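You operate a simulated robot arm through the tools that you are given. There is no shell and no other tool. Be economical: measure what you need, move in short steps, check, and stop when the job is done.

The job below is to be done with a simulated robot arm. You get a single attempt, and the scene is never put back.

## Task
Tidy up at the desk. At the end: the blue card stands on top of the leather pouch (marked "L 11"); the green tent card is on the lectern; the yellow card stands on top of the wood block; the brown tent card from the desk is on the lectern; whatever was shut is shut again. Leave all else as you found it, and nothing knocked over. Set down upright: green tent card, brown tent card.

The check looks at the end state, three seconds after you hand in, the way a careful person would. Anything else that was tipped, shoved, dropped, spilled or broken makes it a failure.

## Robot
A 7-joint arm with a two-finger parallel gripper, fixed in place. Base frame: the origin is at the foot of the arm, x ahead of it, y to its left, z up; the work surface is at about z = 0. Units: m, rad, N and s.
With the tool pointing down near the work surface it reaches from about 0.22 to 0.58 m from the base axis. Its first joint turns from -1.152 to 1.152 rad. Payload 2.5 kg.
The TCP is the grasp point between the finger pads, 0.023 m short of the fingertips. In the tool frame z runs along the fingers and y along their closing line. Largest opening 0.094 m; finger width 0.038, thickness 0.01; the body of the gripper, 0.054 by 0.096 m, starts 0.039 m behind the TCP.
Orientation is told as [roll, pitch, yaw] about the base's x, y, z axes, in that order, counted from this pose: with the fingers straight down and closing along the base's y, the tool's x points along the base's -x, its y along +y and its z along -z.

## Interface
- The arm moves only by the tool send_rows. Its argument "commands" is a list of rows, each a list of 7 numbers: the shift along the tool's x, y, z in cm, then the turn, a rotation vector about the tool's x, y, z in rad, then the gripper command, from -1 (fully open) to 1 (shut), values between in proportion. In form: [[dx, dy, dz, rx, ry, rz, gripper], ...]. A call has 1 to 12 rows; each row shifts and turns the commanded pose from where the row before left it, along the tool's axes as they then stand. Each row takes 0.2 s and may step no farther than 0.05 m and 0.15 rad from the row before; otherwise, or with a gripper value out of range, the whole call is refused. A pose out of reach is approached as far as the arm can. The call stops where the force on the tool passes 40 N (or 10 N more than at its start, if that is more) or the arm is blocked; 0.2 s more then pass. The fingers move at their own pace (about 0.108 m/s each) and stop on an object; they squeeze with about 36 N. The grip force told is the motor's: it shows also when the fingers shut on nothing. Time passes only in rows, and 0.2 s behind the last, so rows that do not move let the fingers close. It gives the time, the measured TCP pose, the force on the tool (base axes), the opening and the grip force at its end, in the units of the frame above (readings bear some noise), with the torque about the TCP (base axes, N m) and any sound that the robot's microphone picked up.
- Cameras (640 x 400 px; columns grow to the right, rows downward): "scene" is fixed at [0.1095, -0.3996, 0.5509]; the picture's right is [0.90, -0.44, 0.00], its down [-0.22, -0.45, -0.87] and it looks along [0.38, 0.78, -0.50] (base axes); focal length 214 px, centre (320, 200). "wrist" rides on the gripper at [0.086, 0.016, -0.075] in the tool frame; the picture's right is [-0.18, 0.98, 0.00], its down [-0.58, -0.11, -0.81] and it looks along [-0.79, -0.15, 0.59] (tool axes); focal length 243 px, centre (320, 200). There is no depth. A picture from a camera that has moved, and an enlarged one, comes with that camera's place and axes in the base frame and with its lens.
- grab_frame(camera): a new picture of that camera. The clock stands still meanwhile.
- enlarge(camera, box): a new picture of the part [left, top, right, bottom] of that camera's present view, enlarged. The clock stands still meanwhile.
- hand_in(): hands the job in; it is judged then, once.

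Go step by step. Nothing tells you positions but the pictures and the camera data: compare them with the known pose of the tool, close in by small moves and look again before you grip or let go. The budget is 120 turns and 64 pictures, counting those below and the enlarged ones. Unless the task says otherwise, let go and move clear before handing in, and close with one line.

The tools are called after "Emit:" as name(argument=value, ...) on one line, values as JSON. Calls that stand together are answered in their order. send_rows: Moves the arm, as the interface text tells. Its arguments: {"type":"object","properties":{"commands":{"type":"array","items":{"type":"array","items":{"type":"number"}}}},"required":["commands"]} The other tools are called the same way: grab_frame (camera) takes a picture; enlarge (camera, box) takes an enlarged picture of a part of a camera's view; hand_in () hands the job in.

At the start:

```text
clock: 0.0
tool_pos: [0.3314, 0.0746, 0.5475]
tcp_rot: [0.0, -0.002, -0.002]
force: [0.8, 0.0, -0.4]
ft_torque: [-0.01, -0.01, 0.0]
opening: 0.094
grasp_force: 0.1
```

scene: 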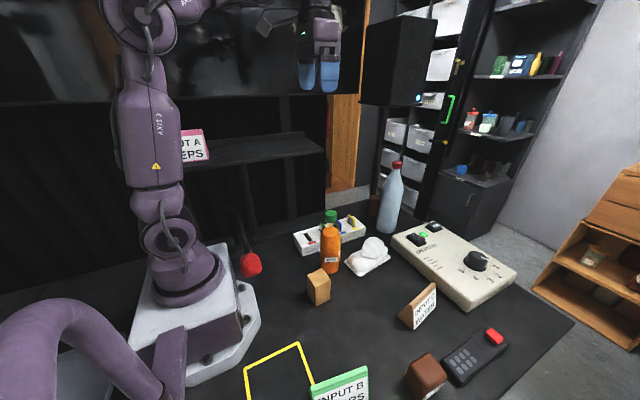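
wrist: 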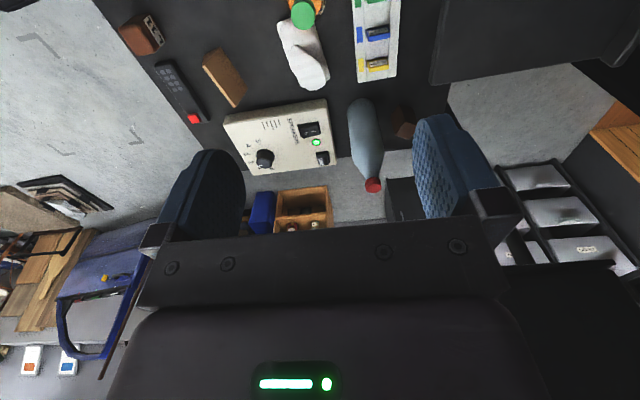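

I see a desk with a wood block, bottles, a white tray with small items, a tent card (brown), a green tent card at the near edge, a leather cube and a remote. I need closer looks to find the cards, the lectern and anything shut.

Emit:
enlarge(camera="scene", box=[200, 180, 420, 320])

Emit:
enlarge(camera="scene", box=[220, 260, 440, 400])

Emit:
enlarge(camera="scene", box=[360, 220, 600, 400])

Emit:
enlarge(camera="scene", box=[100, 90, 340, 240])

```text
2.86 times, centred on (310, 250) of scene
camera zoom: at [0.1095, -0.3996, 0.5509], right [0.9, -0.44, 0.0], down [-0.22, -0.45, -0.87], along [0.38, 0.78, -0.5], focal length 613 px, centre (349, 57)
```

zoom: 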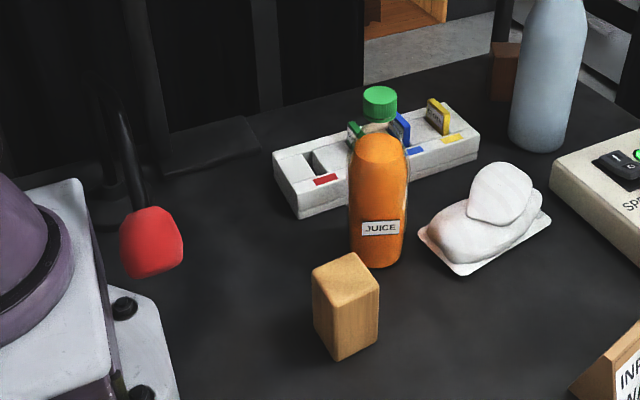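

```text
2.86 times, centred on (330, 330) of scene
camera zoom: at [0.1095, -0.3996, 0.5509], right [0.9, -0.44, 0.0], down [-0.22, -0.45, -0.87], along [0.38, 0.78, -0.5], focal length 613 px, centre (291, -171)
```

zoom: 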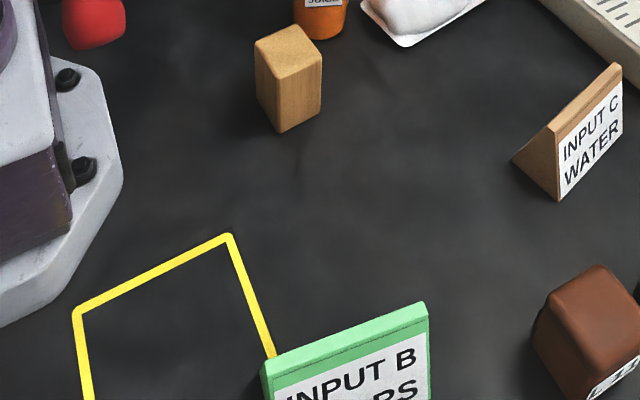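

```text
2.22 times, centred on (480, 310) of scene
camera zoom: at [0.1095, -0.3996, 0.5509], right [0.9, -0.44, 0.0], down [-0.22, -0.45, -0.87], along [0.38, 0.78, -0.5], focal length 477 px, centre (-36, -44)
```

zoom: 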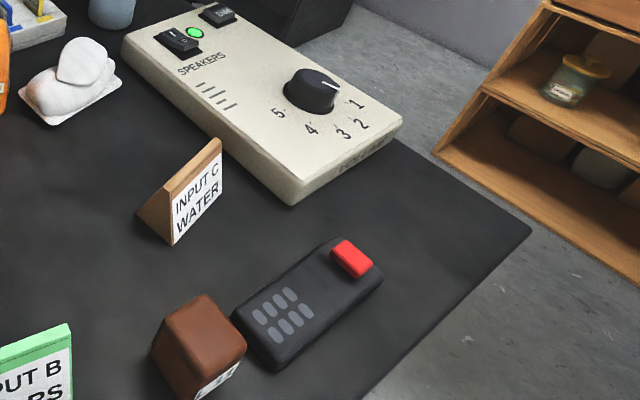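

```text
2.67 times, centred on (220, 165) of scene
camera zoom: at [0.1095, -0.3996, 0.5509], right [0.9, -0.44, 0.0], down [-0.22, -0.45, -0.87], along [0.38, 0.78, -0.5], focal length 572 px, centre (587, 293)
```

zoom: 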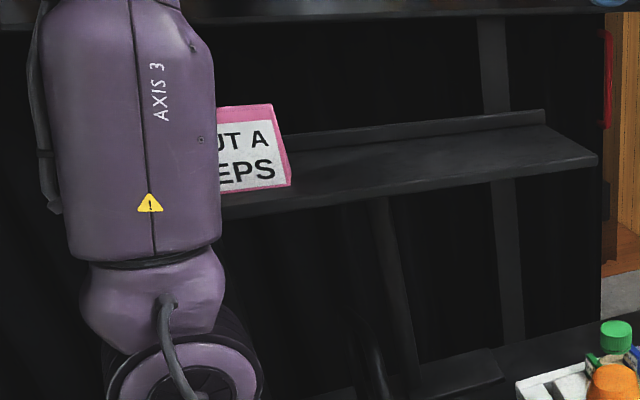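

The blue and yellow cards stand in a white rack behind the juice bottle. The lectern seems to be the black shelf at left, holding a pink tent card. I'll move back a bit for a wrist overview of the desk.

Emit:
send_rows(commands=[[3, -2.5, 3, 0, 0, 0, -1], [3, -2.5, 3, 0, 0, 0, -1], [3, -2.5, 3, 0, 0, 0, -1], [0, 0, 0, 0, 0, 0, -1]])

Emit:
grab_frame(camera="wrist")

```text
clock: 1.0
tool_pos: [0.2413, -0.0034, 0.4588]
tcp_rot: [0.0, -0.001, 0.0]
force: [0.8, 1.6, 0.1]
ft_torque: [0.01, 0.02, -0.04]
opening: 0.0939
grasp_force: 0.1
```

```text
57 pictures are left
camera wrist: at [0.154, 0.0128, 0.5329], right [0.18, 0.98, 0.0], down [0.58, -0.11, 0.81], along [0.79, -0.15, -0.59], focal length 243 px, centre (320, 200)
```

wrist: 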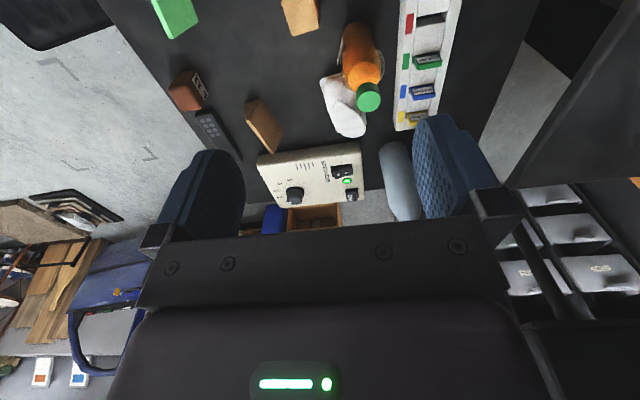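

The overview shows every item on the desk. I'll enlarge the two top regions to measure.

Emit:
enlarge(camera="wrist", box=[310, 0, 490, 140])

Emit:
enlarge(camera="wrist", box=[130, 0, 340, 170])

```text
2.86 times, centred on (400, 70) of wrist
camera zoom: at [0.154, 0.0128, 0.5329], right [0.18, 0.98, 0.0], down [0.58, -0.11, 0.81], along [0.79, -0.15, -0.59], focal length 693 px, centre (91, 571)
```

zoom: 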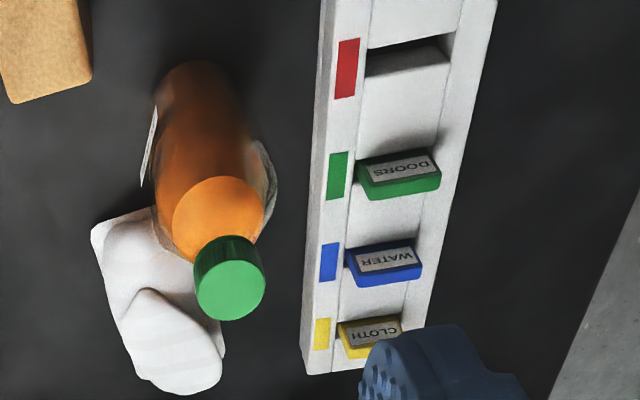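

```text
2.35 times, centred on (235, 85) of wrist
camera zoom: at [0.154, 0.0128, 0.5329], right [0.18, 0.98, 0.0], down [0.58, -0.11, 0.81], along [0.79, -0.15, -0.59], focal length 571 px, centre (520, 471)
```

zoom: 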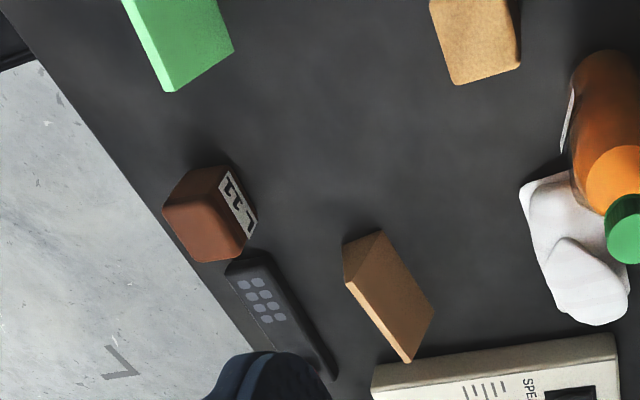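

The rack runs along x at y≈0.168, with the blue card at x≈0.449 and the yellow at x≈0.511. Now I'll turn the wrist to look at the lectern, and check the pouch in the scene view.

Emit:
send_rows(commands=[[0, 0, -4, 0, 0, -0.15, -1], [0, 0, -4, 0, 0, -0.15, -1], [0, 0, 0, 0, 0, -0.15, -1], [0, 0, 0, 0, 0, -0.15, -1], [0, 0, 0, 0, 0, -0.15, -1], [0, 0, 0, 0, 0, -0.15, -1], [0, 0, 0, 0, 0, -0.15, -1], [0, 0, 0, 0, 0, -0.15, -1], [0, 0, 0, 0, 0, -0.15, -1], [0, 0, 0, 0, 0, 0, -1]])

Emit:
grab_frame(camera="wrist")

Emit:
enlarge(camera="scene", box=[380, 310, 520, 400])

```text
clock: 3.2
tool_pos: [0.2426, -0.0012, 0.5375]
tcp_rot: [0.0, 0.0, 1.349]
force: [-0.4, 0.6, 0.3]
ft_torque: [0.01, -0.02, -0.01]
opening: 0.0942
grasp_force: 0.1
```

```text
54 pictures are left
camera wrist: at [0.2073, -0.0808, 0.6117], right [-0.92, 0.39, 0.0], down [0.23, 0.54, 0.81], along [0.32, 0.74, -0.59], focal length 243 px, centre (320, 200)
```

wrist: 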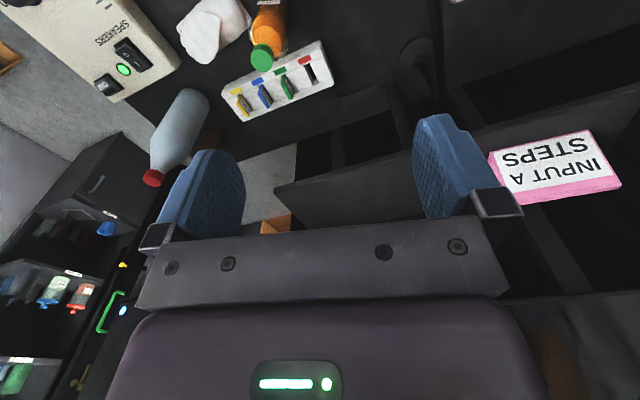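

```text
4.44 times, centred on (450, 355) of scene
camera zoom: at [0.1095, -0.3996, 0.5509], right [0.9, -0.44, 0.0], down [-0.22, -0.45, -0.87], along [0.38, 0.78, -0.5], focal length 953 px, centre (-258, -489)
```

zoom: 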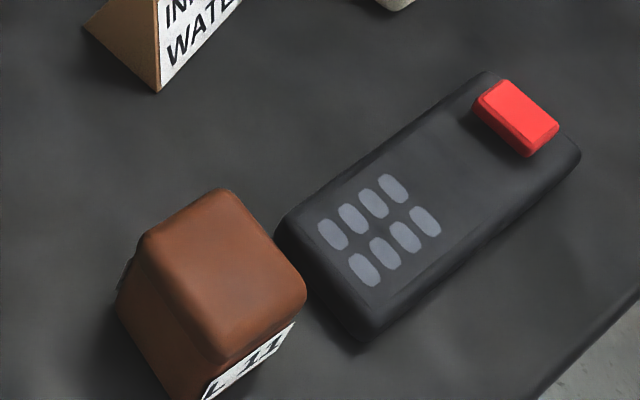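

The pouch has a flat top and labels on two sides. I'll zoom in on the lectern.

Emit:
enlarge(camera="wrist", box=[240, 60, 640, 310])

Emit:
enlarge(camera="scene", box=[170, 80, 370, 230])

```text
1.60 times, centred on (440, 185) of wrist
camera zoom: at [0.2073, -0.0808, 0.6117], right [-0.92, 0.39, 0.0], down [0.23, 0.54, 0.81], along [0.32, 0.74, -0.59], focal length 388 px, centre (128, 224)
```

zoom: 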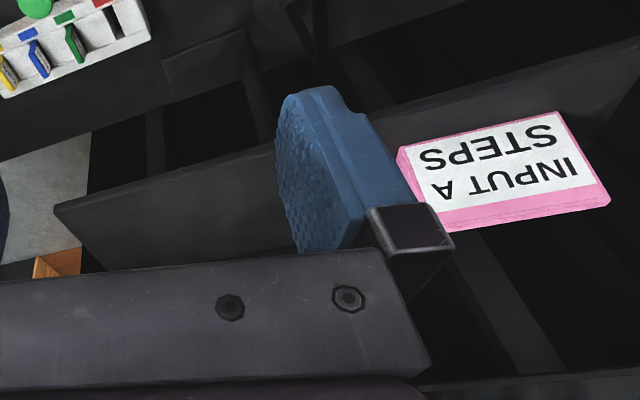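

```text
2.67 times, centred on (270, 155) of scene
camera zoom: at [0.1095, -0.3996, 0.5509], right [0.9, -0.44, 0.0], down [-0.22, -0.45, -0.87], along [0.38, 0.78, -0.5], focal length 572 px, centre (453, 320)
```

zoom: 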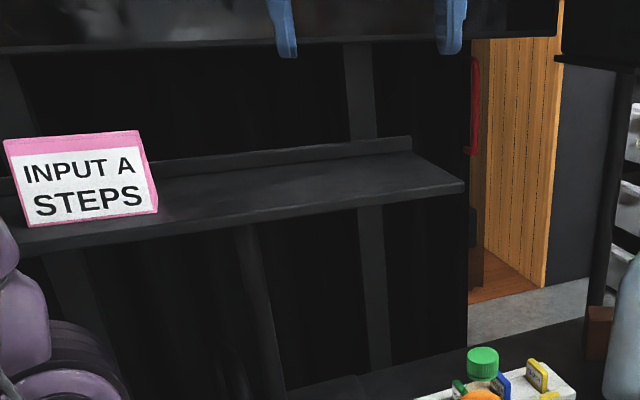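

The shelf of the lectern is level at z≈0.357, its front edge at y≈0.176 and its right end at x≈0.404. The pink card occupies x from -0.03 to 0.085. I need to know how the arm's links lie relative to the shelf, so I'll look at the scene now.

Emit:
grab_frame(camera="scene")

```text
50 pictures are left
```

scene: 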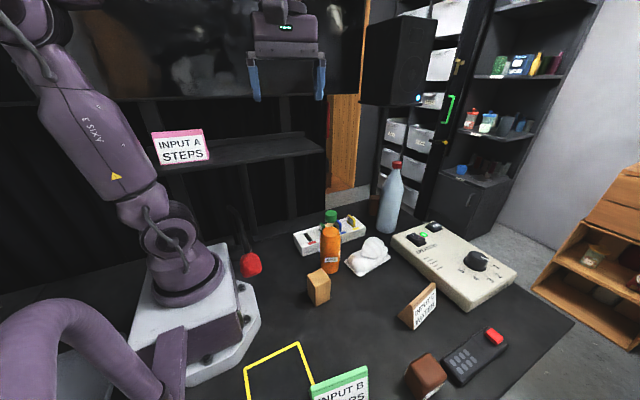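

The plan is to carry the two tent cards to the lectern first, since they have a clear grip across their wedge, and then the small cards. I'll turn the wrist back and come down in front of the brown tent card for a close look.

Emit:
send_rows(commands=[[0, 0, 2, 0, 0, 0.15, -1], [0, 0, 2, 0, 0, 0.15, -1], [0, 0, 2, 0, 0, 0.15, -1], [0, 0, 2, 0, 0, 0.15, -1], [0, 0, 2, 0, 0, 0.15, -1], [0, 0, 2, 0, 0, 0.15, -1], [0, 0, 2, 0, 0, 0.15, -1], [0, 0, 2, 0, 0, 0.15, -1], [0, 0, 2, 0, 0, 0.15, -1], [-4, -3, 0, 0, 0, 0, -1], [-4, -3, 0, 0, 0, 0, -1], [-4, -3, 0, 0, 0, 0, -1]])

Emit:
send_rows(commands=[[-3, -3, 2.5, 0, 0, 0, -1], [-3, -3, 2.5, 0, 0, 0, -1], [-1, -3, 2.5, 0, 0, 0, -1], [0, -2, 2.5, 0, 0, 0, -1], [0, 0, 2.5, 0, 0, 0, -1], [0, 0, 0, 0, 0, 0, -1]])

Emit:
grab_frame(camera="wrist")

```text
clock: 5.8
tool_pos: [0.362, -0.0953, 0.3557]
tcp_rot: [-0.001, 0.001, 0.001]
force: [-0.8, 0.0, -0.8]
ft_torque: [-0.02, 0.0, -0.02]
opening: 0.094
grasp_force: 0.0
```

```text
clock: 7.2
tool_pos: [0.4322, -0.2023, 0.231]
tcp_rot: [-0.001, -0.001, 0.0]
force: [0.4, 0.3, -1.0]
ft_torque: [0.01, -0.01, 0.0]
opening: 0.0941
grasp_force: 0.0
```

```text
49 pictures are left
camera wrist: at [0.3453, -0.185, 0.3062], right [0.18, 0.98, 0.0], down [0.58, -0.11, 0.81], along [0.79, -0.15, -0.59], focal length 243 px, centre (320, 200)
```

wrist: 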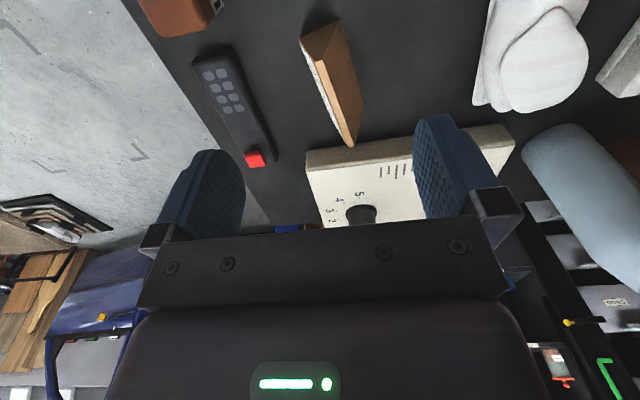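

Emit:
enlarge(camera="wrist", box=[240, 0, 440, 170])

```text
2.35 times, centred on (340, 85) of wrist
camera zoom: at [0.3453, -0.185, 0.3062], right [0.18, 0.98, 0.0], down [0.58, -0.11, 0.81], along [0.79, -0.15, -0.59], focal length 571 px, centre (273, 471)
```

zoom: 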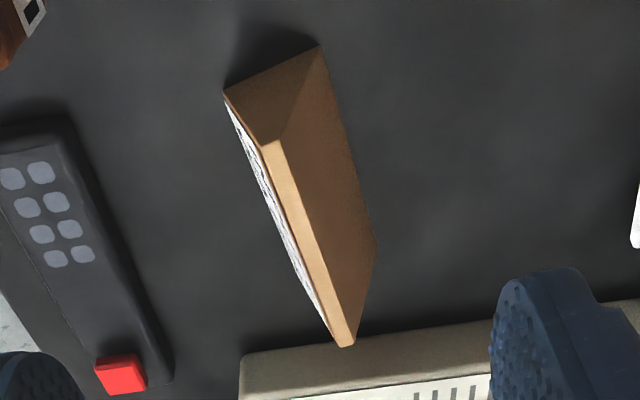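

The brown card is a wedge about 0.10 long, 0.047 deep and 0.076 high, centred near (0.496, -0.195) and turned 0.2 rad. I'll go above it, turned to match.

Emit:
send_rows(commands=[[-3.2, 0.35, 3, 0, 0, 0, -1], [-3.2, 0.35, 2, 0, 0, 0, -1], [0, 0, 2, 0, 0, -0.1, -1], [0, 0, 2, 0, 0, -0.1, -1], [0, 0, 0, 0, 0, 0, -1]])

Emit:
grab_frame(camera="wrist")

```text
clock: 8.4
tool_pos: [0.4957, -0.1921, 0.1391]
tcp_rot: [0.002, 0.001, 0.199]
force: [-1.0, 0.5, -0.2]
ft_torque: [0.03, -0.01, -0.03]
opening: 0.0939
grasp_force: 0.0
```

```text
47 pictures are left
camera wrist: at [0.407, -0.1926, 0.2144], right [-0.02, 1.0, 0.0], down [0.59, 0.01, 0.81], along [0.81, 0.01, -0.59], focal length 243 px, centre (320, 200)
```

wrist: 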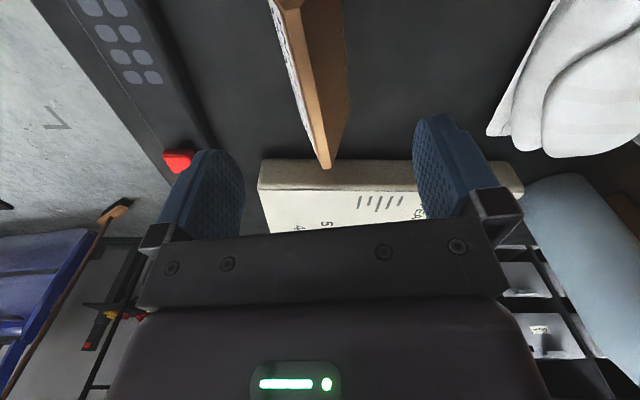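

The ridge is aligned; I'll shift 4 mm, go down and close.

Emit:
send_rows(commands=[[0, -0.35, 3, 0, 0, 0, -1], [0, 0, 3, 0, 0, 0, -1], [0, 0, 3.1, 0, 0, 0, -1], [0, 0, 0, 0, 0, 0, -0.3], [0, 0, 0, 0, 0, 0, 1], [0, 0, 0, 0, 0, 0, 1], [0, 0, 0, 0, 0, 0, 1]])

Emit:
grab_frame(camera="wrist")

```text
clock: 10.0
tool_pos: [0.4962, -0.1941, 0.049]
tcp_rot: [-0.001, 0.0, 0.2]
force: [-0.2, 0.2, -0.3]
ft_torque: [0.02, 0.02, -0.03]
opening: 0.0341
grasp_force: 36.3
```

```text
46 pictures are left
camera wrist: at [0.4071, -0.1956, 0.1231], right [-0.01, 1.0, 0.0], down [0.59, 0.01, 0.81], along [0.81, 0.01, -0.59], focal length 243 px, centre (320, 200)
```

wrist: 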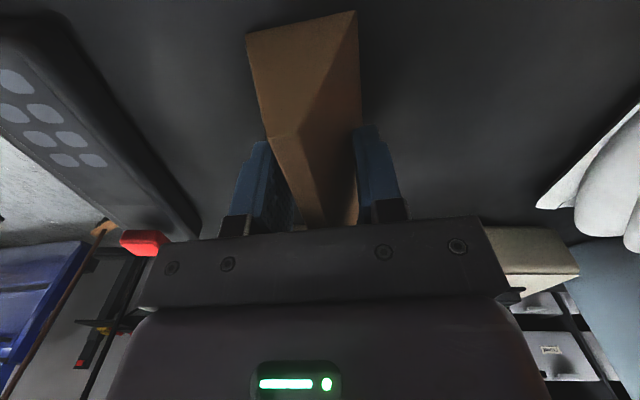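

The card is held (opening 0.034). I'll lift it straight up.

Emit:
send_rows(commands=[[0, 0, -2, 0, 0, 0, 1], [0, 0, -3, 0, 0, 0, 1], [0, 0, -4, 0, 0, 0, 1], [0, 0, -4, 0, 0, 0.05, 1], [0, 0, -4, 0, 0, 0.05, 1], [0, 0, -4, 0, 0, 0.05, 1], [0, 0, -4, 0, 0, 0.05, 1], [3, 0, -4, 0, 0, 0, 1], [3, 0, -4, 0, 0, 0, 1], [3, 0, -4, 0, 0, 0, 1], [3, 0, -4, 0, 0, 0, 1], [3, 0, -4, 0, 0, 0, 1]])

Emit:
grab_frame(camera="wrist")

```text
clock: 12.6
tool_pos: [0.3449, -0.1996, 0.5024]
tcp_rot: [-0.001, -0.001, 0.002]
force: [0.1, -1.4, -0.3]
ft_torque: [0.01, -0.02, 0.0]
opening: 0.0338
grasp_force: 35.3
```

```text
45 pictures are left
camera wrist: at [0.258, -0.182, 0.577], right [0.18, 0.98, 0.0], down [0.58, -0.11, 0.81], along [0.79, -0.15, -0.59], focal length 243 px, centre (320, 200)
```

wrist: 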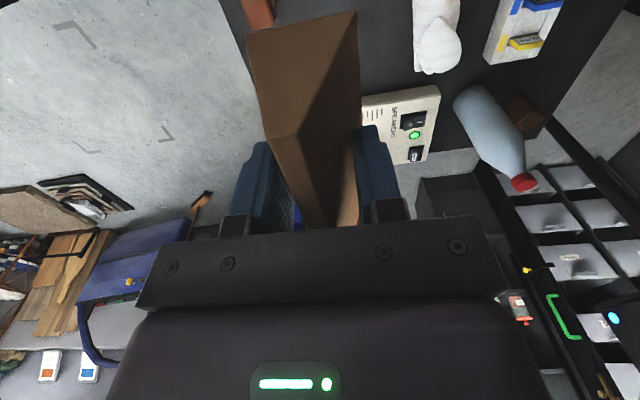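

The card is held firmly. I'll carry it high toward the lectern.

Emit:
send_rows(commands=[[0.5, 4.5, 0, 0, 0, 0, 1], [0.5, 4.5, 0, 0, 0, 0, 1], [0.5, 4.5, 0, 0, 0, 0, 1], [0.5, 4.5, 0, 0, 0, 0, 1], [0.5, 4.5, 0, 0, 0, 0, 1], [0, 4.5, 0, 0, 0, 0, 1], [0, 4.5, 0, 0, 0, 0, 1], [0, 4.5, 0, 0, 0, 0, 1], [0, 4.5, 0, 0, 0, 0, 1], [0, 4.5, 0, 0, 0, 0, 1], [0, 0, 0, 0, 0, 0, 1]])

Emit:
grab_frame(camera="wrist")

Emit:
grab_frame(camera="scene")

```text
clock: 15.0
tool_pos: [0.3175, 0.2522, 0.5022]
tcp_rot: [0.0, -0.001, 0.0]
force: [-1.1, 1.0, -0.4]
ft_torque: [0.0, 0.02, 0.03]
opening: 0.0336
grasp_force: 36.2
```

```text
44 pictures are left
camera wrist: at [0.2321, 0.2688, 0.5767], right [0.18, 0.98, 0.0], down [0.58, -0.11, 0.81], along [0.79, -0.15, -0.59], focal length 243 px, centre (320, 200)
```

wrist: 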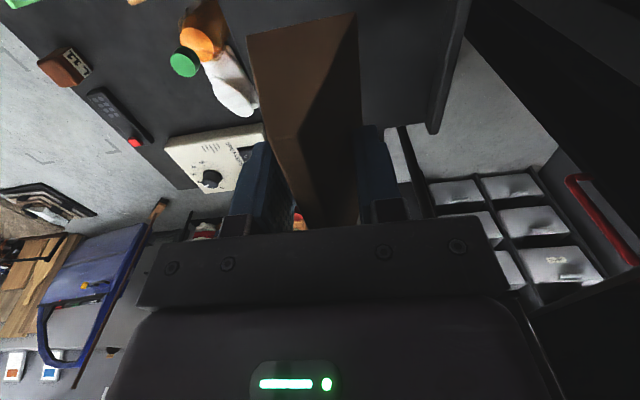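

```text
43 pictures are left
```

scene: 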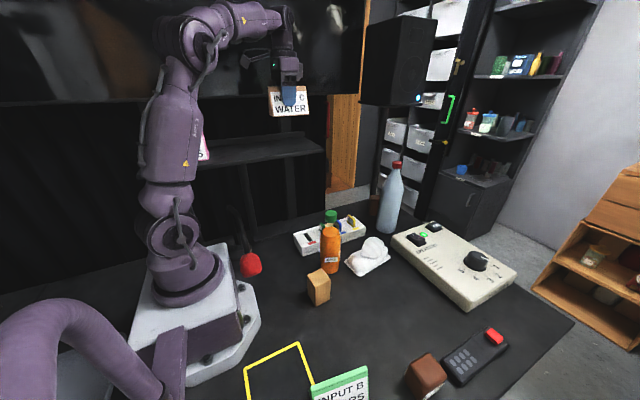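

The card hangs over the right part of the lectern. I'll lower it to just above the estimated shelf height and look.

Emit:
send_rows(commands=[[0, 0, 3, 0, 0, 0, 1], [0, 0, 3, 0, 0, 0, 1], [0, 0, 1.5, 0, 0, 0, 1], [0, 0, 0, 0, 0, 0, 1]])

Emit:
enlarge(camera="scene", box=[170, 60, 370, 200])

Emit:
grab_frame(camera="wrist")

```text
clock: 16.0
tool_pos: [0.3194, 0.25, 0.427]
tcp_rot: [-0.001, 0.0, -0.001]
force: [-0.4, 0.6, -1.0]
ft_torque: [-0.01, -0.03, -0.02]
opening: 0.0334
grasp_force: 35.6
```

```text
2.86 times, centred on (270, 130) of scene
camera zoom: at [0.1095, -0.3996, 0.5509], right [0.9, -0.44, 0.0], down [-0.22, -0.45, -0.87], along [0.38, 0.78, -0.5], focal length 613 px, centre (463, 400)
```

zoom: 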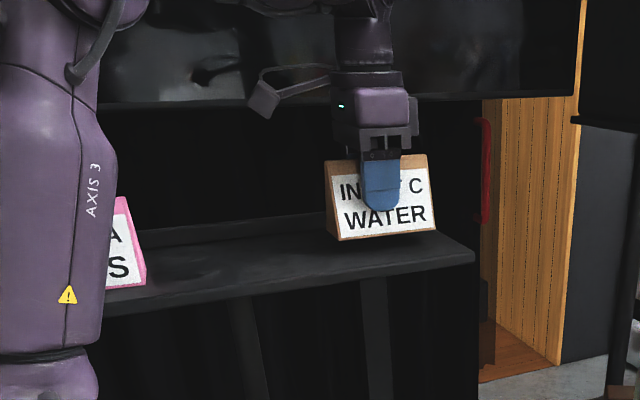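

```text
41 pictures are left
camera wrist: at [0.2334, 0.2669, 0.501], right [0.18, 0.98, 0.0], down [0.58, -0.11, 0.81], along [0.79, -0.15, -0.59], focal length 243 px, centre (320, 200)
```

wrist: 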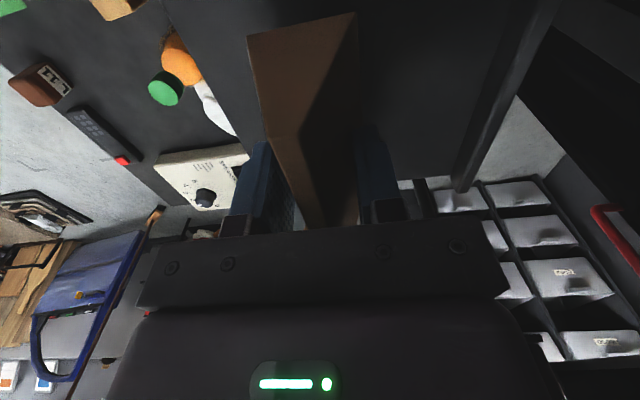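

The card is well within the shelf. I'll lower it in small steps until contact.

Emit:
send_rows(commands=[[0, 0, 1.0, 0, 0, 0, 1], [0, 0, 0.4, 0, 0, 0, 1], [0, 0, 0, 0, 0, 0, 1]])

Emit:
send_rows(commands=[[0, 0, 0.3, 0, 0, 0, 1], [0, 0, 0, 0, 0, 0, 1]])

Emit:
send_rows(commands=[[0, 0, 0.3, 0, 0, 0, 1], [0, 0, 0, 0, 0, 0, 1]])

```text
clock: 16.8
tool_pos: [0.3209, 0.252, 0.4126]
tcp_rot: [0.0, -0.001, 0.0]
force: [-0.2, 0.3, 0.0]
ft_torque: [-0.04, -0.02, -0.01]
opening: 0.0334
grasp_force: 36.1
```

```text
clock: 17.4
tool_pos: [0.3199, 0.2524, 0.4101]
tcp_rot: [0.001, -0.003, 0.003]
force: [-0.5, -0.4, 4.3]
ft_torque: [-0.09, 0.0, -0.01]
opening: 0.0336
grasp_force: 35.6
```

```text
clock: 18.0
tool_pos: [0.3217, 0.2534, 0.4094]
tcp_rot: [0.004, -0.005, 0.002]
force: [-4.0, -6.0, 36.3]
ft_torque: [-0.37, 0.79, 0.02]
opening: 0.0332
grasp_force: 36.1
```

The card touches the shelf at a TCP height of about 0.410. I'll ease up slightly, open slowly and check.

Emit:
send_rows(commands=[[0, 0, -0.3, 0, 0, 0, 1], [0, 0, 0, 0, 0, 0, 0.1], [0, 0, 0, 0, 0, 0, -0.2], [0, 0, 0, 0, 0, 0, -0.4], [0, 0, 0, 0, 0, 0, -0.4]])

Emit:
enlarge(camera="scene", box=[170, 60, 370, 200])

```text
clock: 19.2
tool_pos: [0.3211, 0.2528, 0.4092]
tcp_rot: [-0.002, -0.002, 0.0]
force: [0.2, 0.2, -0.2]
ft_torque: [0.04, -0.02, 0.01]
opening: 0.0657
grasp_force: 0.1
```

```text
2.86 times, centred on (270, 130) of scene
camera zoom: at [0.1095, -0.3996, 0.5509], right [0.9, -0.44, 0.0], down [-0.22, -0.45, -0.87], along [0.38, 0.78, -0.5], focal length 613 px, centre (463, 400)
```

zoom: 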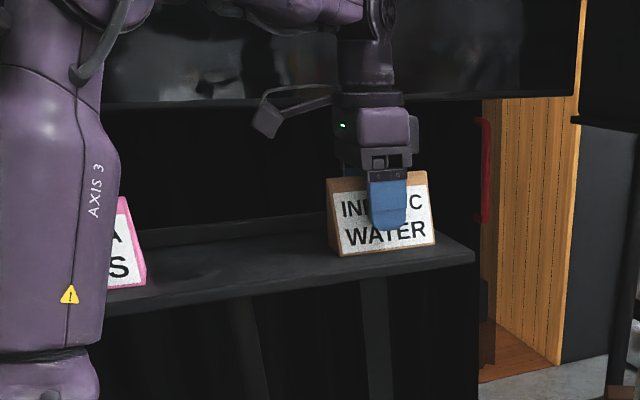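

Brown stands upright on the lectern. I'll rise and go to the green tent card at about (0.22, -0.256).

Emit:
send_rows(commands=[[0, 0, -3, 0, 0, 0, -0.4], [0, 0, -4, 0, 0, 0, -0.4], [0, 0, -4, 0, 0, 0, -1], [1, -4.5, 0, 0, 0, 0, -1], [1, -4.5, 0, 0, 0, 0, -1], [1, -4.5, 0, 0, 0, 0, -1], [1, -4.5, 0, 0, 0, 0, -1], [1, -4.5, 0, 0, 0, 0, -1], [1, -4.5, 0, 0, 0, 0, -1], [1, -4.5, 0, 0, 0, 0, -1], [1, -4.5, 0, 0, 0, 0, -1], [1, -4.5, 0, 0, 0, 0, -1]])

Emit:
send_rows(commands=[[0, -4.5, 1, 0, 0, 0, -1], [0, -4.5, 3, 0, 0, 0, -1], [0, -1, 4, 0, 0, 0, -1], [0, 0, 4, 0, 0, 0, -1], [0, 0, 4, 0, 0, 0, -1], [0, 0, 4, 0, 0, 0, -1], [0, 0, 2, 0, 0, 0, -1], [0, 0, 0, 0, 0, 0, -1]])

Emit:
grab_frame(camera="wrist")

```text
clock: 21.8
tool_pos: [0.2301, -0.1542, 0.5222]
tcp_rot: [0.001, 0.0, 0.002]
force: [0.8, -0.4, 0.1]
ft_torque: [0.01, -0.01, 0.0]
opening: 0.0938
grasp_force: 0.0
```

```text
refused: row 2 steps farther than a row can; nothing moved
```

```text
39 pictures are left
camera wrist: at [0.1433, -0.1373, 0.5966], right [0.18, 0.98, 0.0], down [0.58, -0.11, 0.81], along [0.79, -0.15, -0.59], focal length 243 px, centre (320, 200)
```

wrist: 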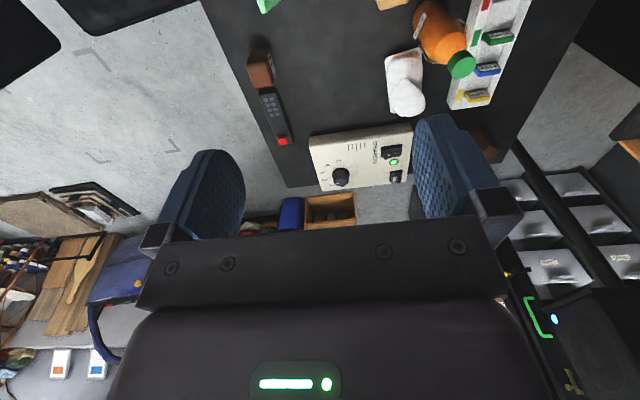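

The second move was refused for step size, so I'll redo it with smaller steps.

Emit:
send_rows(commands=[[0, -3.5, 3, 0, 0, 0, -1], [0, -3.5, 3, 0, 0, 0, -1], [0, -3, 3.5, 0, 0, 0, -1], [0, 0, 4, 0, 0, 0, -1], [0, 0, 4, 0, 0, 0, -1], [0, 0, 4, 0, 0, 0, -1], [0, 0, 2, 0, 0, 0, -1], [0, 0, 0, 0, 0, 0, -1]])

Emit:
grab_frame(camera="wrist")

```text
clock: 23.6
tool_pos: [0.2329, -0.2522, 0.2837]
tcp_rot: [0.002, 0.0, 0.0]
force: [-0.5, 1.0, 0.0]
ft_torque: [-0.01, 0.01, 0.02]
opening: 0.0939
grasp_force: 0.3
```

```text
38 pictures are left
camera wrist: at [0.1463, -0.2365, 0.3583], right [0.18, 0.98, 0.0], down [0.58, -0.11, 0.81], along [0.79, -0.15, -0.59], focal length 243 px, centre (320, 200)
```

wrist: 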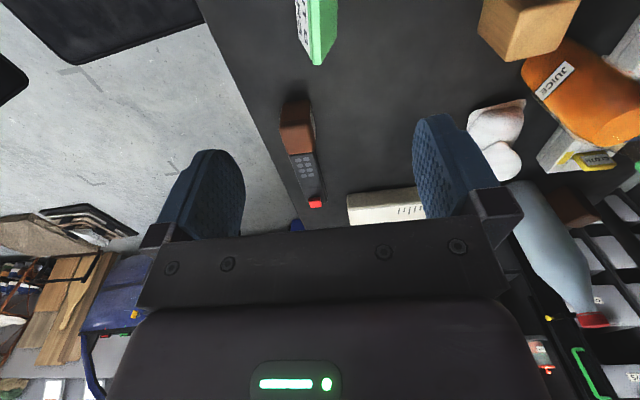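

Emit:
enlarge(camera="wrist", box=[260, 0, 380, 75])

Emit:
enlarge(camera="scene", box=[280, 330, 400, 400])

```text
5.33 times, centred on (320, 38) of wrist
camera zoom: at [0.1463, -0.2365, 0.3583], right [0.18, 0.98, 0.0], down [0.58, -0.11, 0.81], along [0.79, -0.15, -0.59], focal length 1294 px, centre (320, 1067)
```

zoom: 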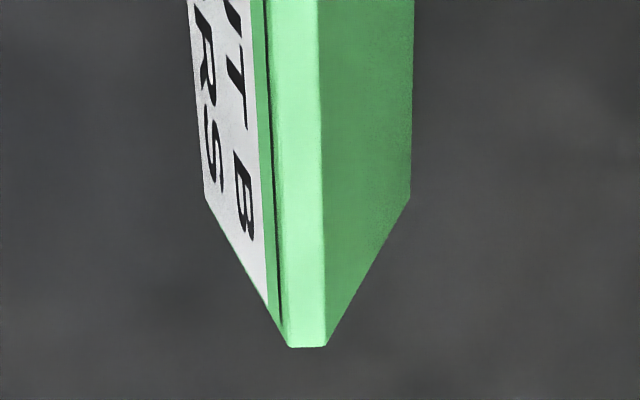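

```text
5.33 times, centred on (340, 365) of scene
camera zoom: at [0.1095, -0.3996, 0.5509], right [0.9, -0.44, 0.0], down [-0.22, -0.45, -0.87], along [0.38, 0.78, -0.5], focal length 1144 px, centre (213, -680)
```

zoom: 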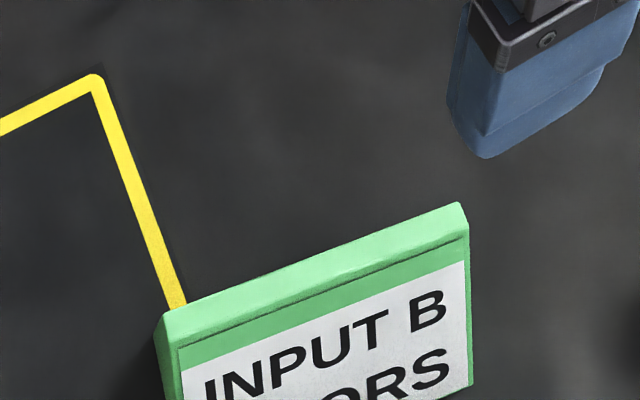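

The green wedge is centred at about (0.220, -0.2545), yaw -0.16. I'll align above it and check once before gripping.

Emit:
send_rows(commands=[[1.3, -0.23, 3, 0, 0, 0, -1], [0, 0, 3, 0, 0, 0.08, -1], [0, 0, 3, 0, 0, 0.08, -1], [0, 0, 4, 0, 0, 0, -1], [0, 0, 0, 0, 0, 0, -1]])

Emit:
grab_frame(camera="wrist")

Emit:
enlarge(camera="scene", box=[240, 260, 440, 400])

```text
clock: 24.8
tool_pos: [0.2151, -0.2539, 0.1522]
tcp_rot: [-0.002, 0.001, -0.159]
force: [-1.0, 0.1, 0.5]
ft_torque: [-0.06, -0.02, -0.03]
opening: 0.094
grasp_force: 0.1
```

```text
35 pictures are left
camera wrist: at [0.1323, -0.2226, 0.2283], right [0.34, 0.94, 0.0], down [0.56, -0.2, 0.81], along [0.76, -0.27, -0.59], focal length 243 px, centre (320, 200)
```

wrist: 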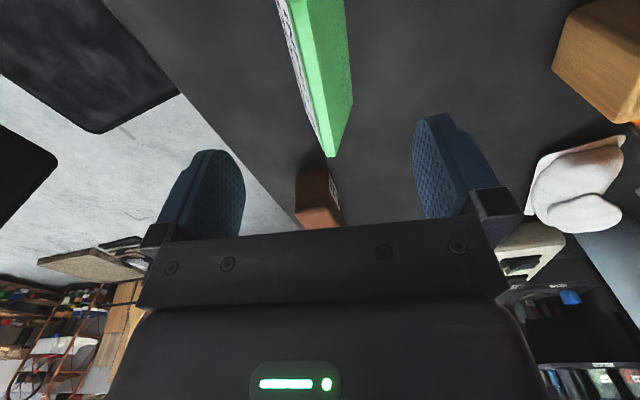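

```text
2.86 times, centred on (340, 330) of scene
camera zoom: at [0.1095, -0.3996, 0.5509], right [0.9, -0.44, 0.0], down [-0.22, -0.45, -0.87], along [0.38, 0.78, -0.5], focal length 613 px, centre (263, -171)
```

zoom: 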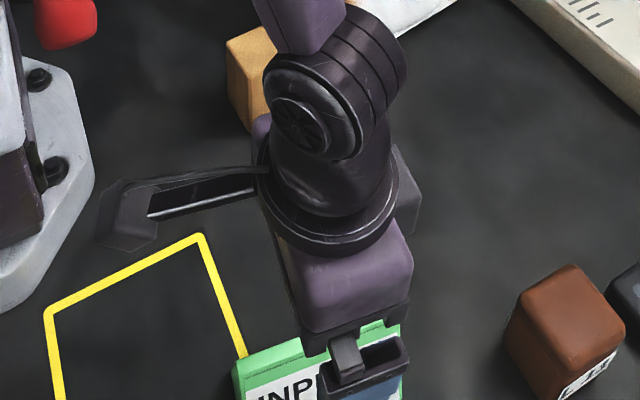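

Aligned; going down to grip height and closing.

Emit:
send_rows(commands=[[-0.5, 0.2, 3, 0, 0, 0, -1], [0, 0, 3.5, 0, 0, 0, -1], [0, 0, 3.8, 0, 0, 0, -1], [0, 0, 0, 0, 0, 0, -0.3], [0, 0, 0, 0, 0, 0, 1], [0, 0, 0, 0, 0, 0, 1], [0, 0, 0, 0, 0, 0, 1]])

Emit:
send_rows(commands=[[0, 0, -2, 0, 0, 0, 1], [0, 0, -3, 0, 0, 0, 1], [0, 0, -4, 0, 0, 0, 1], [0, 0, -4, 0, 0, -0.08, 1], [0, 0, -4, 0, 0, -0.08, 1], [0, 0, -4, 0, 0, 0, 1], [0, 0, -4, 0, 0, 0, 1], [0, 0, -4, 0, 0, 0, 1], [0, 0, -4.5, 0, 0, 0, 1], [0, 0, -4.5, 0, 0, 0, 1], [0, 0, -4.5, 0, 0, 0, 1], [0, 0, -4.5, 0, 0, 0, 1]])

Emit:
grab_frame(camera="wrist")

```text
clock: 26.4
tool_pos: [0.2248, -0.2523, 0.0527]
tcp_rot: [0.001, -0.001, -0.159]
force: [0.3, 0.5, -0.2]
ft_torque: [0.01, 0.0, 0.0]
opening: 0.031
grasp_force: 36.6
```

```text
clock: 29.0
tool_pos: [0.2242, -0.2548, 0.5227]
tcp_rot: [-0.002, 0.001, 0.0]
force: [-0.2, 0.1, -0.8]
ft_torque: [0.0, -0.04, -0.03]
opening: 0.0312
grasp_force: 36.0
```

```text
33 pictures are left
camera wrist: at [0.1385, -0.2369, 0.597], right [0.18, 0.98, 0.0], down [0.58, -0.11, 0.81], along [0.79, -0.15, -0.59], focal length 243 px, centre (320, 200)
```

wrist: 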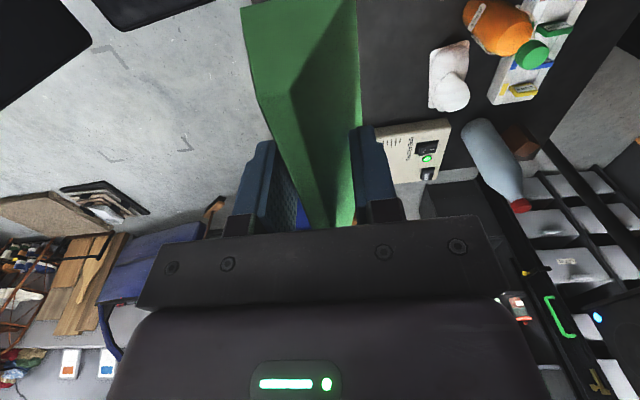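

Green is held. I'll carry it high around to the free place on the lectern between pink and brown.

Emit:
send_rows(commands=[[-0.5, 4.5, 0, 0, 0, 0, 1], [-0.5, 4.5, 0, 0, 0, 0, 1], [-0.5, 4.5, 0, 0, 0, 0, 1], [-0.5, 4.5, 0, 0, 0, 0, 1], [0, 4.5, 0, 0, 0, 0, 1], [0, 4.5, 0, 0, 0, 0, 1], [0, 4.5, 0, 0, 0, 0, 1], [1, 4.5, 0, 0, 0, 0, 1], [1, 4.5, 0, 0, 0, 0, 1], [1.5, 4.5, 0, 0, 0, 0, 1], [1.5, 4.5, 0, 0, 0, 0, 1], [1, 1.0, 0, 0, 0, 0, 1]])

Emit:
send_rows(commands=[[0, 0, 3, 0, 0, 0, 1], [0, 0, 3, 0, 0, 0, 1], [0, 0, 2.5, 0, 0, 0, 1], [0, 0, 0, 0, 0, 0, 1]])

Emit:
enlarge(camera="scene", box=[140, 60, 340, 200])

Emit:
grab_frame(camera="wrist")

```text
clock: 31.6
tool_pos: [0.1832, 0.2529, 0.5237]
tcp_rot: [-0.001, 0.001, 0.0]
force: [0.4, 0.9, 0.2]
ft_torque: [-0.02, -0.03, 0.0]
opening: 0.0309
grasp_force: 36.3
```

```text
clock: 32.6
tool_pos: [0.183, 0.2528, 0.4369]
tcp_rot: [-0.001, 0.001, -0.001]
force: [-0.1, -0.4, -0.4]
ft_torque: [-0.04, 0.04, -0.01]
opening: 0.0307
grasp_force: 35.6
```

```text
2.86 times, centred on (240, 130) of scene
camera zoom: at [0.1095, -0.3996, 0.5509], right [0.9, -0.44, 0.0], down [-0.22, -0.45, -0.87], along [0.38, 0.78, -0.5], focal length 613 px, centre (549, 400)
```

zoom: 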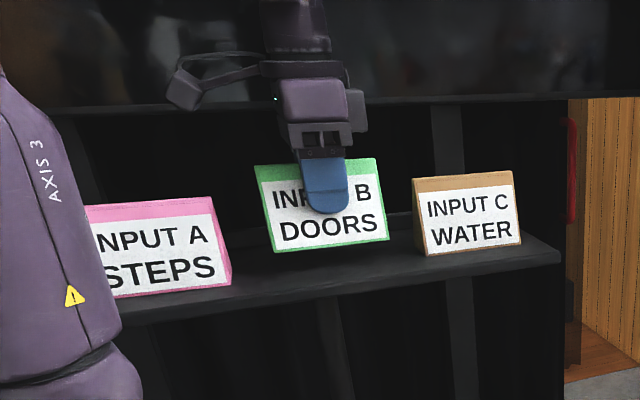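

```text
31 pictures are left
camera wrist: at [0.0969, 0.2702, 0.5111], right [0.18, 0.98, 0.0], down [0.58, -0.11, 0.81], along [0.79, -0.15, -0.59], focal length 243 px, centre (320, 200)
```

wrist: 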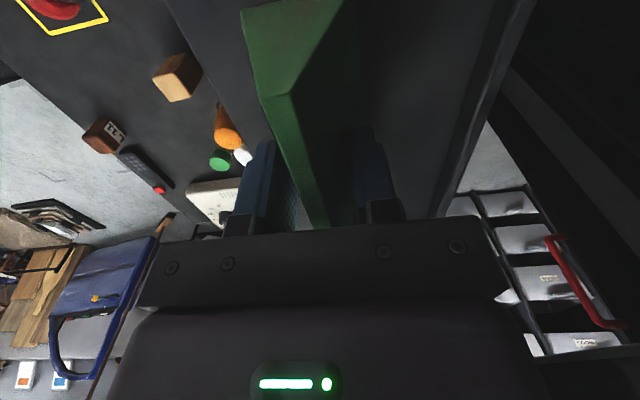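

There's a good gap on both sides. I'll lower to contact in small steps.

Emit:
send_rows(commands=[[0, 0, 1.5, 0, 0, 0, 1], [0, 0, 0.4, 0, 0, 0, 1], [0, 0, 0, 0, 0, 0, 1]])

Emit:
send_rows(commands=[[0, 0, 0.25, 0, 0, 0, 1], [0, 0, 0, 0, 0, 0, 1]])

Emit:
send_rows(commands=[[0, 0, 0.2, 0, 0, 0, 1], [0, 0, 0, 0, 0, 0, 1]])

```text
clock: 33.4
tool_pos: [0.183, 0.2527, 0.4175]
tcp_rot: [-0.002, -0.002, -0.002]
force: [-0.4, -0.7, -0.2]
ft_torque: [-0.03, 0.02, -0.01]
opening: 0.0306
grasp_force: 36.1
```

```text
clock: 34.0
tool_pos: [0.1833, 0.2515, 0.4148]
tcp_rot: [0.0, 0.0, 0.0]
force: [-0.6, -0.3, 0.1]
ft_torque: [-0.02, 0.01, -0.02]
opening: 0.0305
grasp_force: 36.6
```

```text
clock: 34.6
tool_pos: [0.1829, 0.2511, 0.4138]
tcp_rot: [0.003, -0.001, 0.001]
force: [-1.1, 0.6, 18.3]
ft_torque: [-0.16, 0.41, -0.01]
opening: 0.0305
grasp_force: 35.9
```

Contact reached; I'll ease, release, rise and check.

Emit:
send_rows(commands=[[0, 0, -0.15, 0, 0, 0, 1], [0, 0, 0, 0, 0, 0, 0.1], [0, 0, 0, 0, 0, 0, -0.2], [0, 0, 0, 0, 0, 0, -0.4], [0, 0, 0, 0, 0, 0, -0.4], [0, 0, -2, 0, 0, 0, -0.4], [0, 0, -4, 0, 0, 0, -0.4], [0, 0, -4.5, 0, 0, 0, -0.4], [0, 0, -1, 0, 0, 0, -0.4]])

Emit:
grab_frame(camera="scene")

```text
clock: 36.6
tool_pos: [0.1841, 0.2512, 0.5313]
tcp_rot: [0.002, 0.0, -0.002]
force: [-0.3, -0.4, 0.2]
ft_torque: [0.0, -0.01, -0.01]
opening: 0.066
grasp_force: 0.1
```

```text
30 pictures are left
```

scene: 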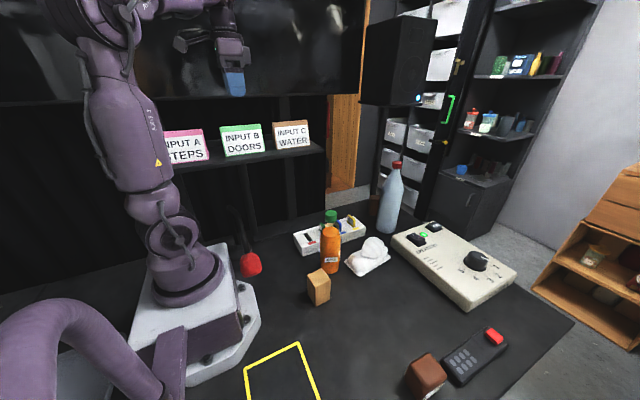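

Both tent cards stand upright on the lectern. Next come the small cards: I'll move out over the desk and turn the gripper to close along x, with the camera on the +y side.

Emit:
send_rows(commands=[[-3, -3.2, 0, 0, 0, 0, -1], [-3, -3.2, 0, 0, 0, 0, -1], [-3, -3.2, 0, 0, 0, 0, -1], [-3, -3.2, 0, 0, 0, 0, -1], [-3, -3.2, 0, 0, 0, 0, -1], [-3, -3.2, 0, 0, 0, 0, -1], [-3, -3.2, 0, 0, 0, 0, -1], [-3, -3.2, 0, 0, 0, 0, -1], [0, 0, 3, 0, 0, 0, -1], [0, 0, 3, 0, 0, 0, -1], [0, 0, 3, 0, 0, 0, -1]])

Emit:
send_rows(commands=[[0, 0, 0, 0, 0, 0.143, -1], [0, 0, 0, 0, 0, 0.143, -1], [0, 0, 0, 0, 0, 0.143, -1], [0, 0, 0, 0, 0, 0.143, -1], [0, 0, 0, 0, 0, 0.143, -1], [0, 0, 0, 0, 0, 0.143, -1], [0, 0, 0, 0, 0, 0.143, -1], [0, 0, 0, 0, 0, 0.143, -1], [0, 0, 0, 0, 0, 0.143, -1], [0, 0, 0, 0, 0, 0.143, -1], [0, 0, 0, 0, 0, 0.14, -1], [0, 0, 0, 0, 0, 0, -1]])

Emit:
send_rows(commands=[[0, 0, 0, 0, 0.12, 0, -0.2], [0, 0, 0, 0, 0.12, 0, -0.2], [0, 0, 0, 0, 0.11, 0, -0.2], [0, 0, 0, 0, 0, 0, -0.2]])

Emit:
grab_frame(camera="wrist")

Emit:
grab_frame(camera="scene")

```text
clock: 39.0
tool_pos: [0.4229, -0.0047, 0.4383]
tcp_rot: [-0.002, 0.0, 0.0]
force: [-1.3, -0.1, -0.8]
ft_torque: [0.0, 0.03, -0.01]
opening: 0.094
grasp_force: 0.0
```

```text
clock: 41.6
tool_pos: [0.4221, -0.005, 0.4392]
tcp_rot: [0.001, 0.001, -1.571]
force: [-0.4, 0.0, 0.1]
ft_torque: [0.01, -0.01, -0.01]
opening: 0.0942
grasp_force: 0.0
```

```text
clock: 42.6
tool_pos: [0.4237, -0.0042, 0.4401]
tcp_rot: [0.001, 0.35, -1.568]
force: [0.7, -0.4, -0.4]
ft_torque: [0.0, 0.02, -0.04]
opening: 0.0562
grasp_force: 0.1
```

```text
29 pictures are left
camera wrist: at [0.4392, 0.0516, 0.5393], right [0.98, -0.17, -0.06], down [-0.11, -0.82, 0.56], along [-0.15, -0.54, -0.83], focal length 243 px, centre (320, 200)
```

wrist: 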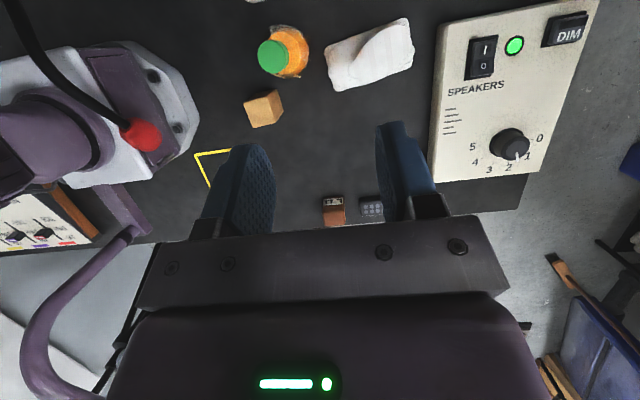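

```text
28 pictures are left
```

scene: 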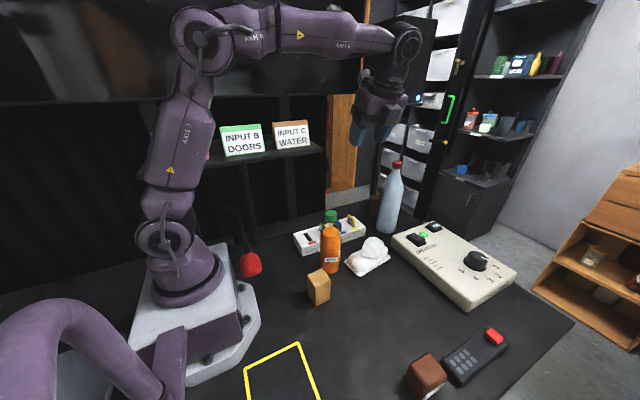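

The orientation is reached: closing along x, leaning 0.35 rad back toward -y. I'll approach the rack's far side and look at the cards from close.

Emit:
send_rows(commands=[[0.79, 1.12, 3.9, 0, 0, 0, -0.2], [0.79, 1.12, 3.9, 0, 0, 0, -0.2], [0.79, 1.12, 3.9, 0, 0, 0, -0.2], [0.79, 1.12, 3.9, 0, 0, 0, -0.2], [0.79, 1.12, 3.9, 0, 0, 0, -0.2], [0, 0, 0, 0, 0, 0, -0.2]])

Emit:
grab_frame(camera="wrist")

Emit:
enlarge(camera="scene", box=[250, 80, 450, 280])

```text
clock: 44.0
tool_pos: [0.4788, 0.1021, 0.2704]
tcp_rot: [0.0, 0.351, -1.567]
force: [-0.7, -0.7, 0.3]
ft_torque: [-0.01, 0.02, 0.0]
opening: 0.0562
grasp_force: 0.0
```

```text
27 pictures are left
camera wrist: at [0.4953, 0.1579, 0.3703], right [0.98, -0.17, -0.06], down [-0.11, -0.82, 0.56], along [-0.15, -0.54, -0.83], focal length 243 px, centre (320, 200)
```

wrist: 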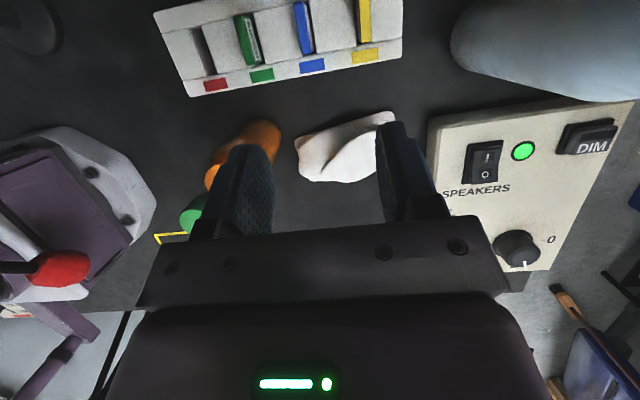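

```text
2.00 times, centred on (350, 180) of scene
camera zoom: at [0.1095, -0.3996, 0.5509], right [0.9, -0.44, 0.0], down [-0.22, -0.45, -0.87], along [0.38, 0.78, -0.5], focal length 429 px, centre (260, 240)
```

zoom: 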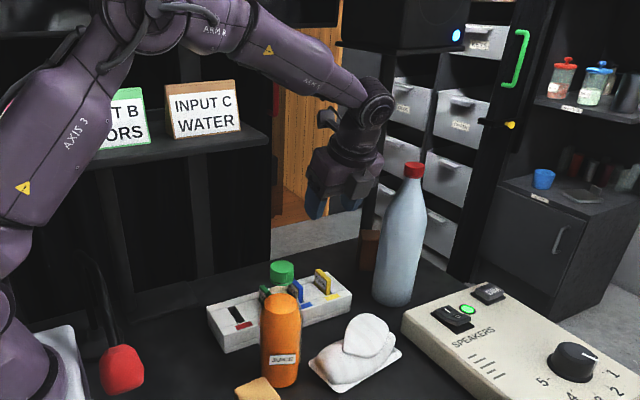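

Emit:
enlarge(camera="wrist", box=[220, 0, 420, 110])

```text
3.20 times, centred on (320, 55) of wrist
camera zoom: at [0.4953, 0.1579, 0.3703], right [0.98, -0.17, -0.06], down [-0.11, -0.82, 0.56], along [-0.15, -0.54, -0.83], focal length 776 px, centre (320, 664)
```

zoom: 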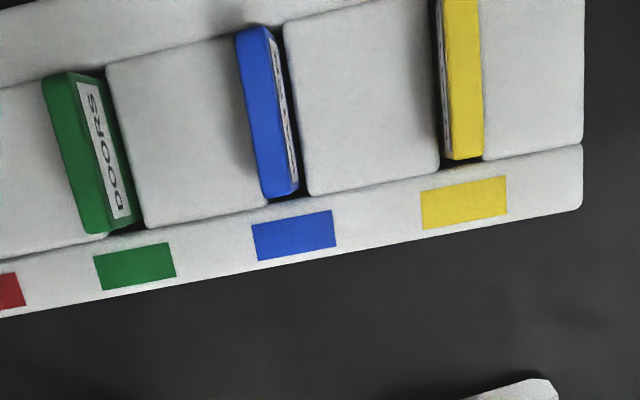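

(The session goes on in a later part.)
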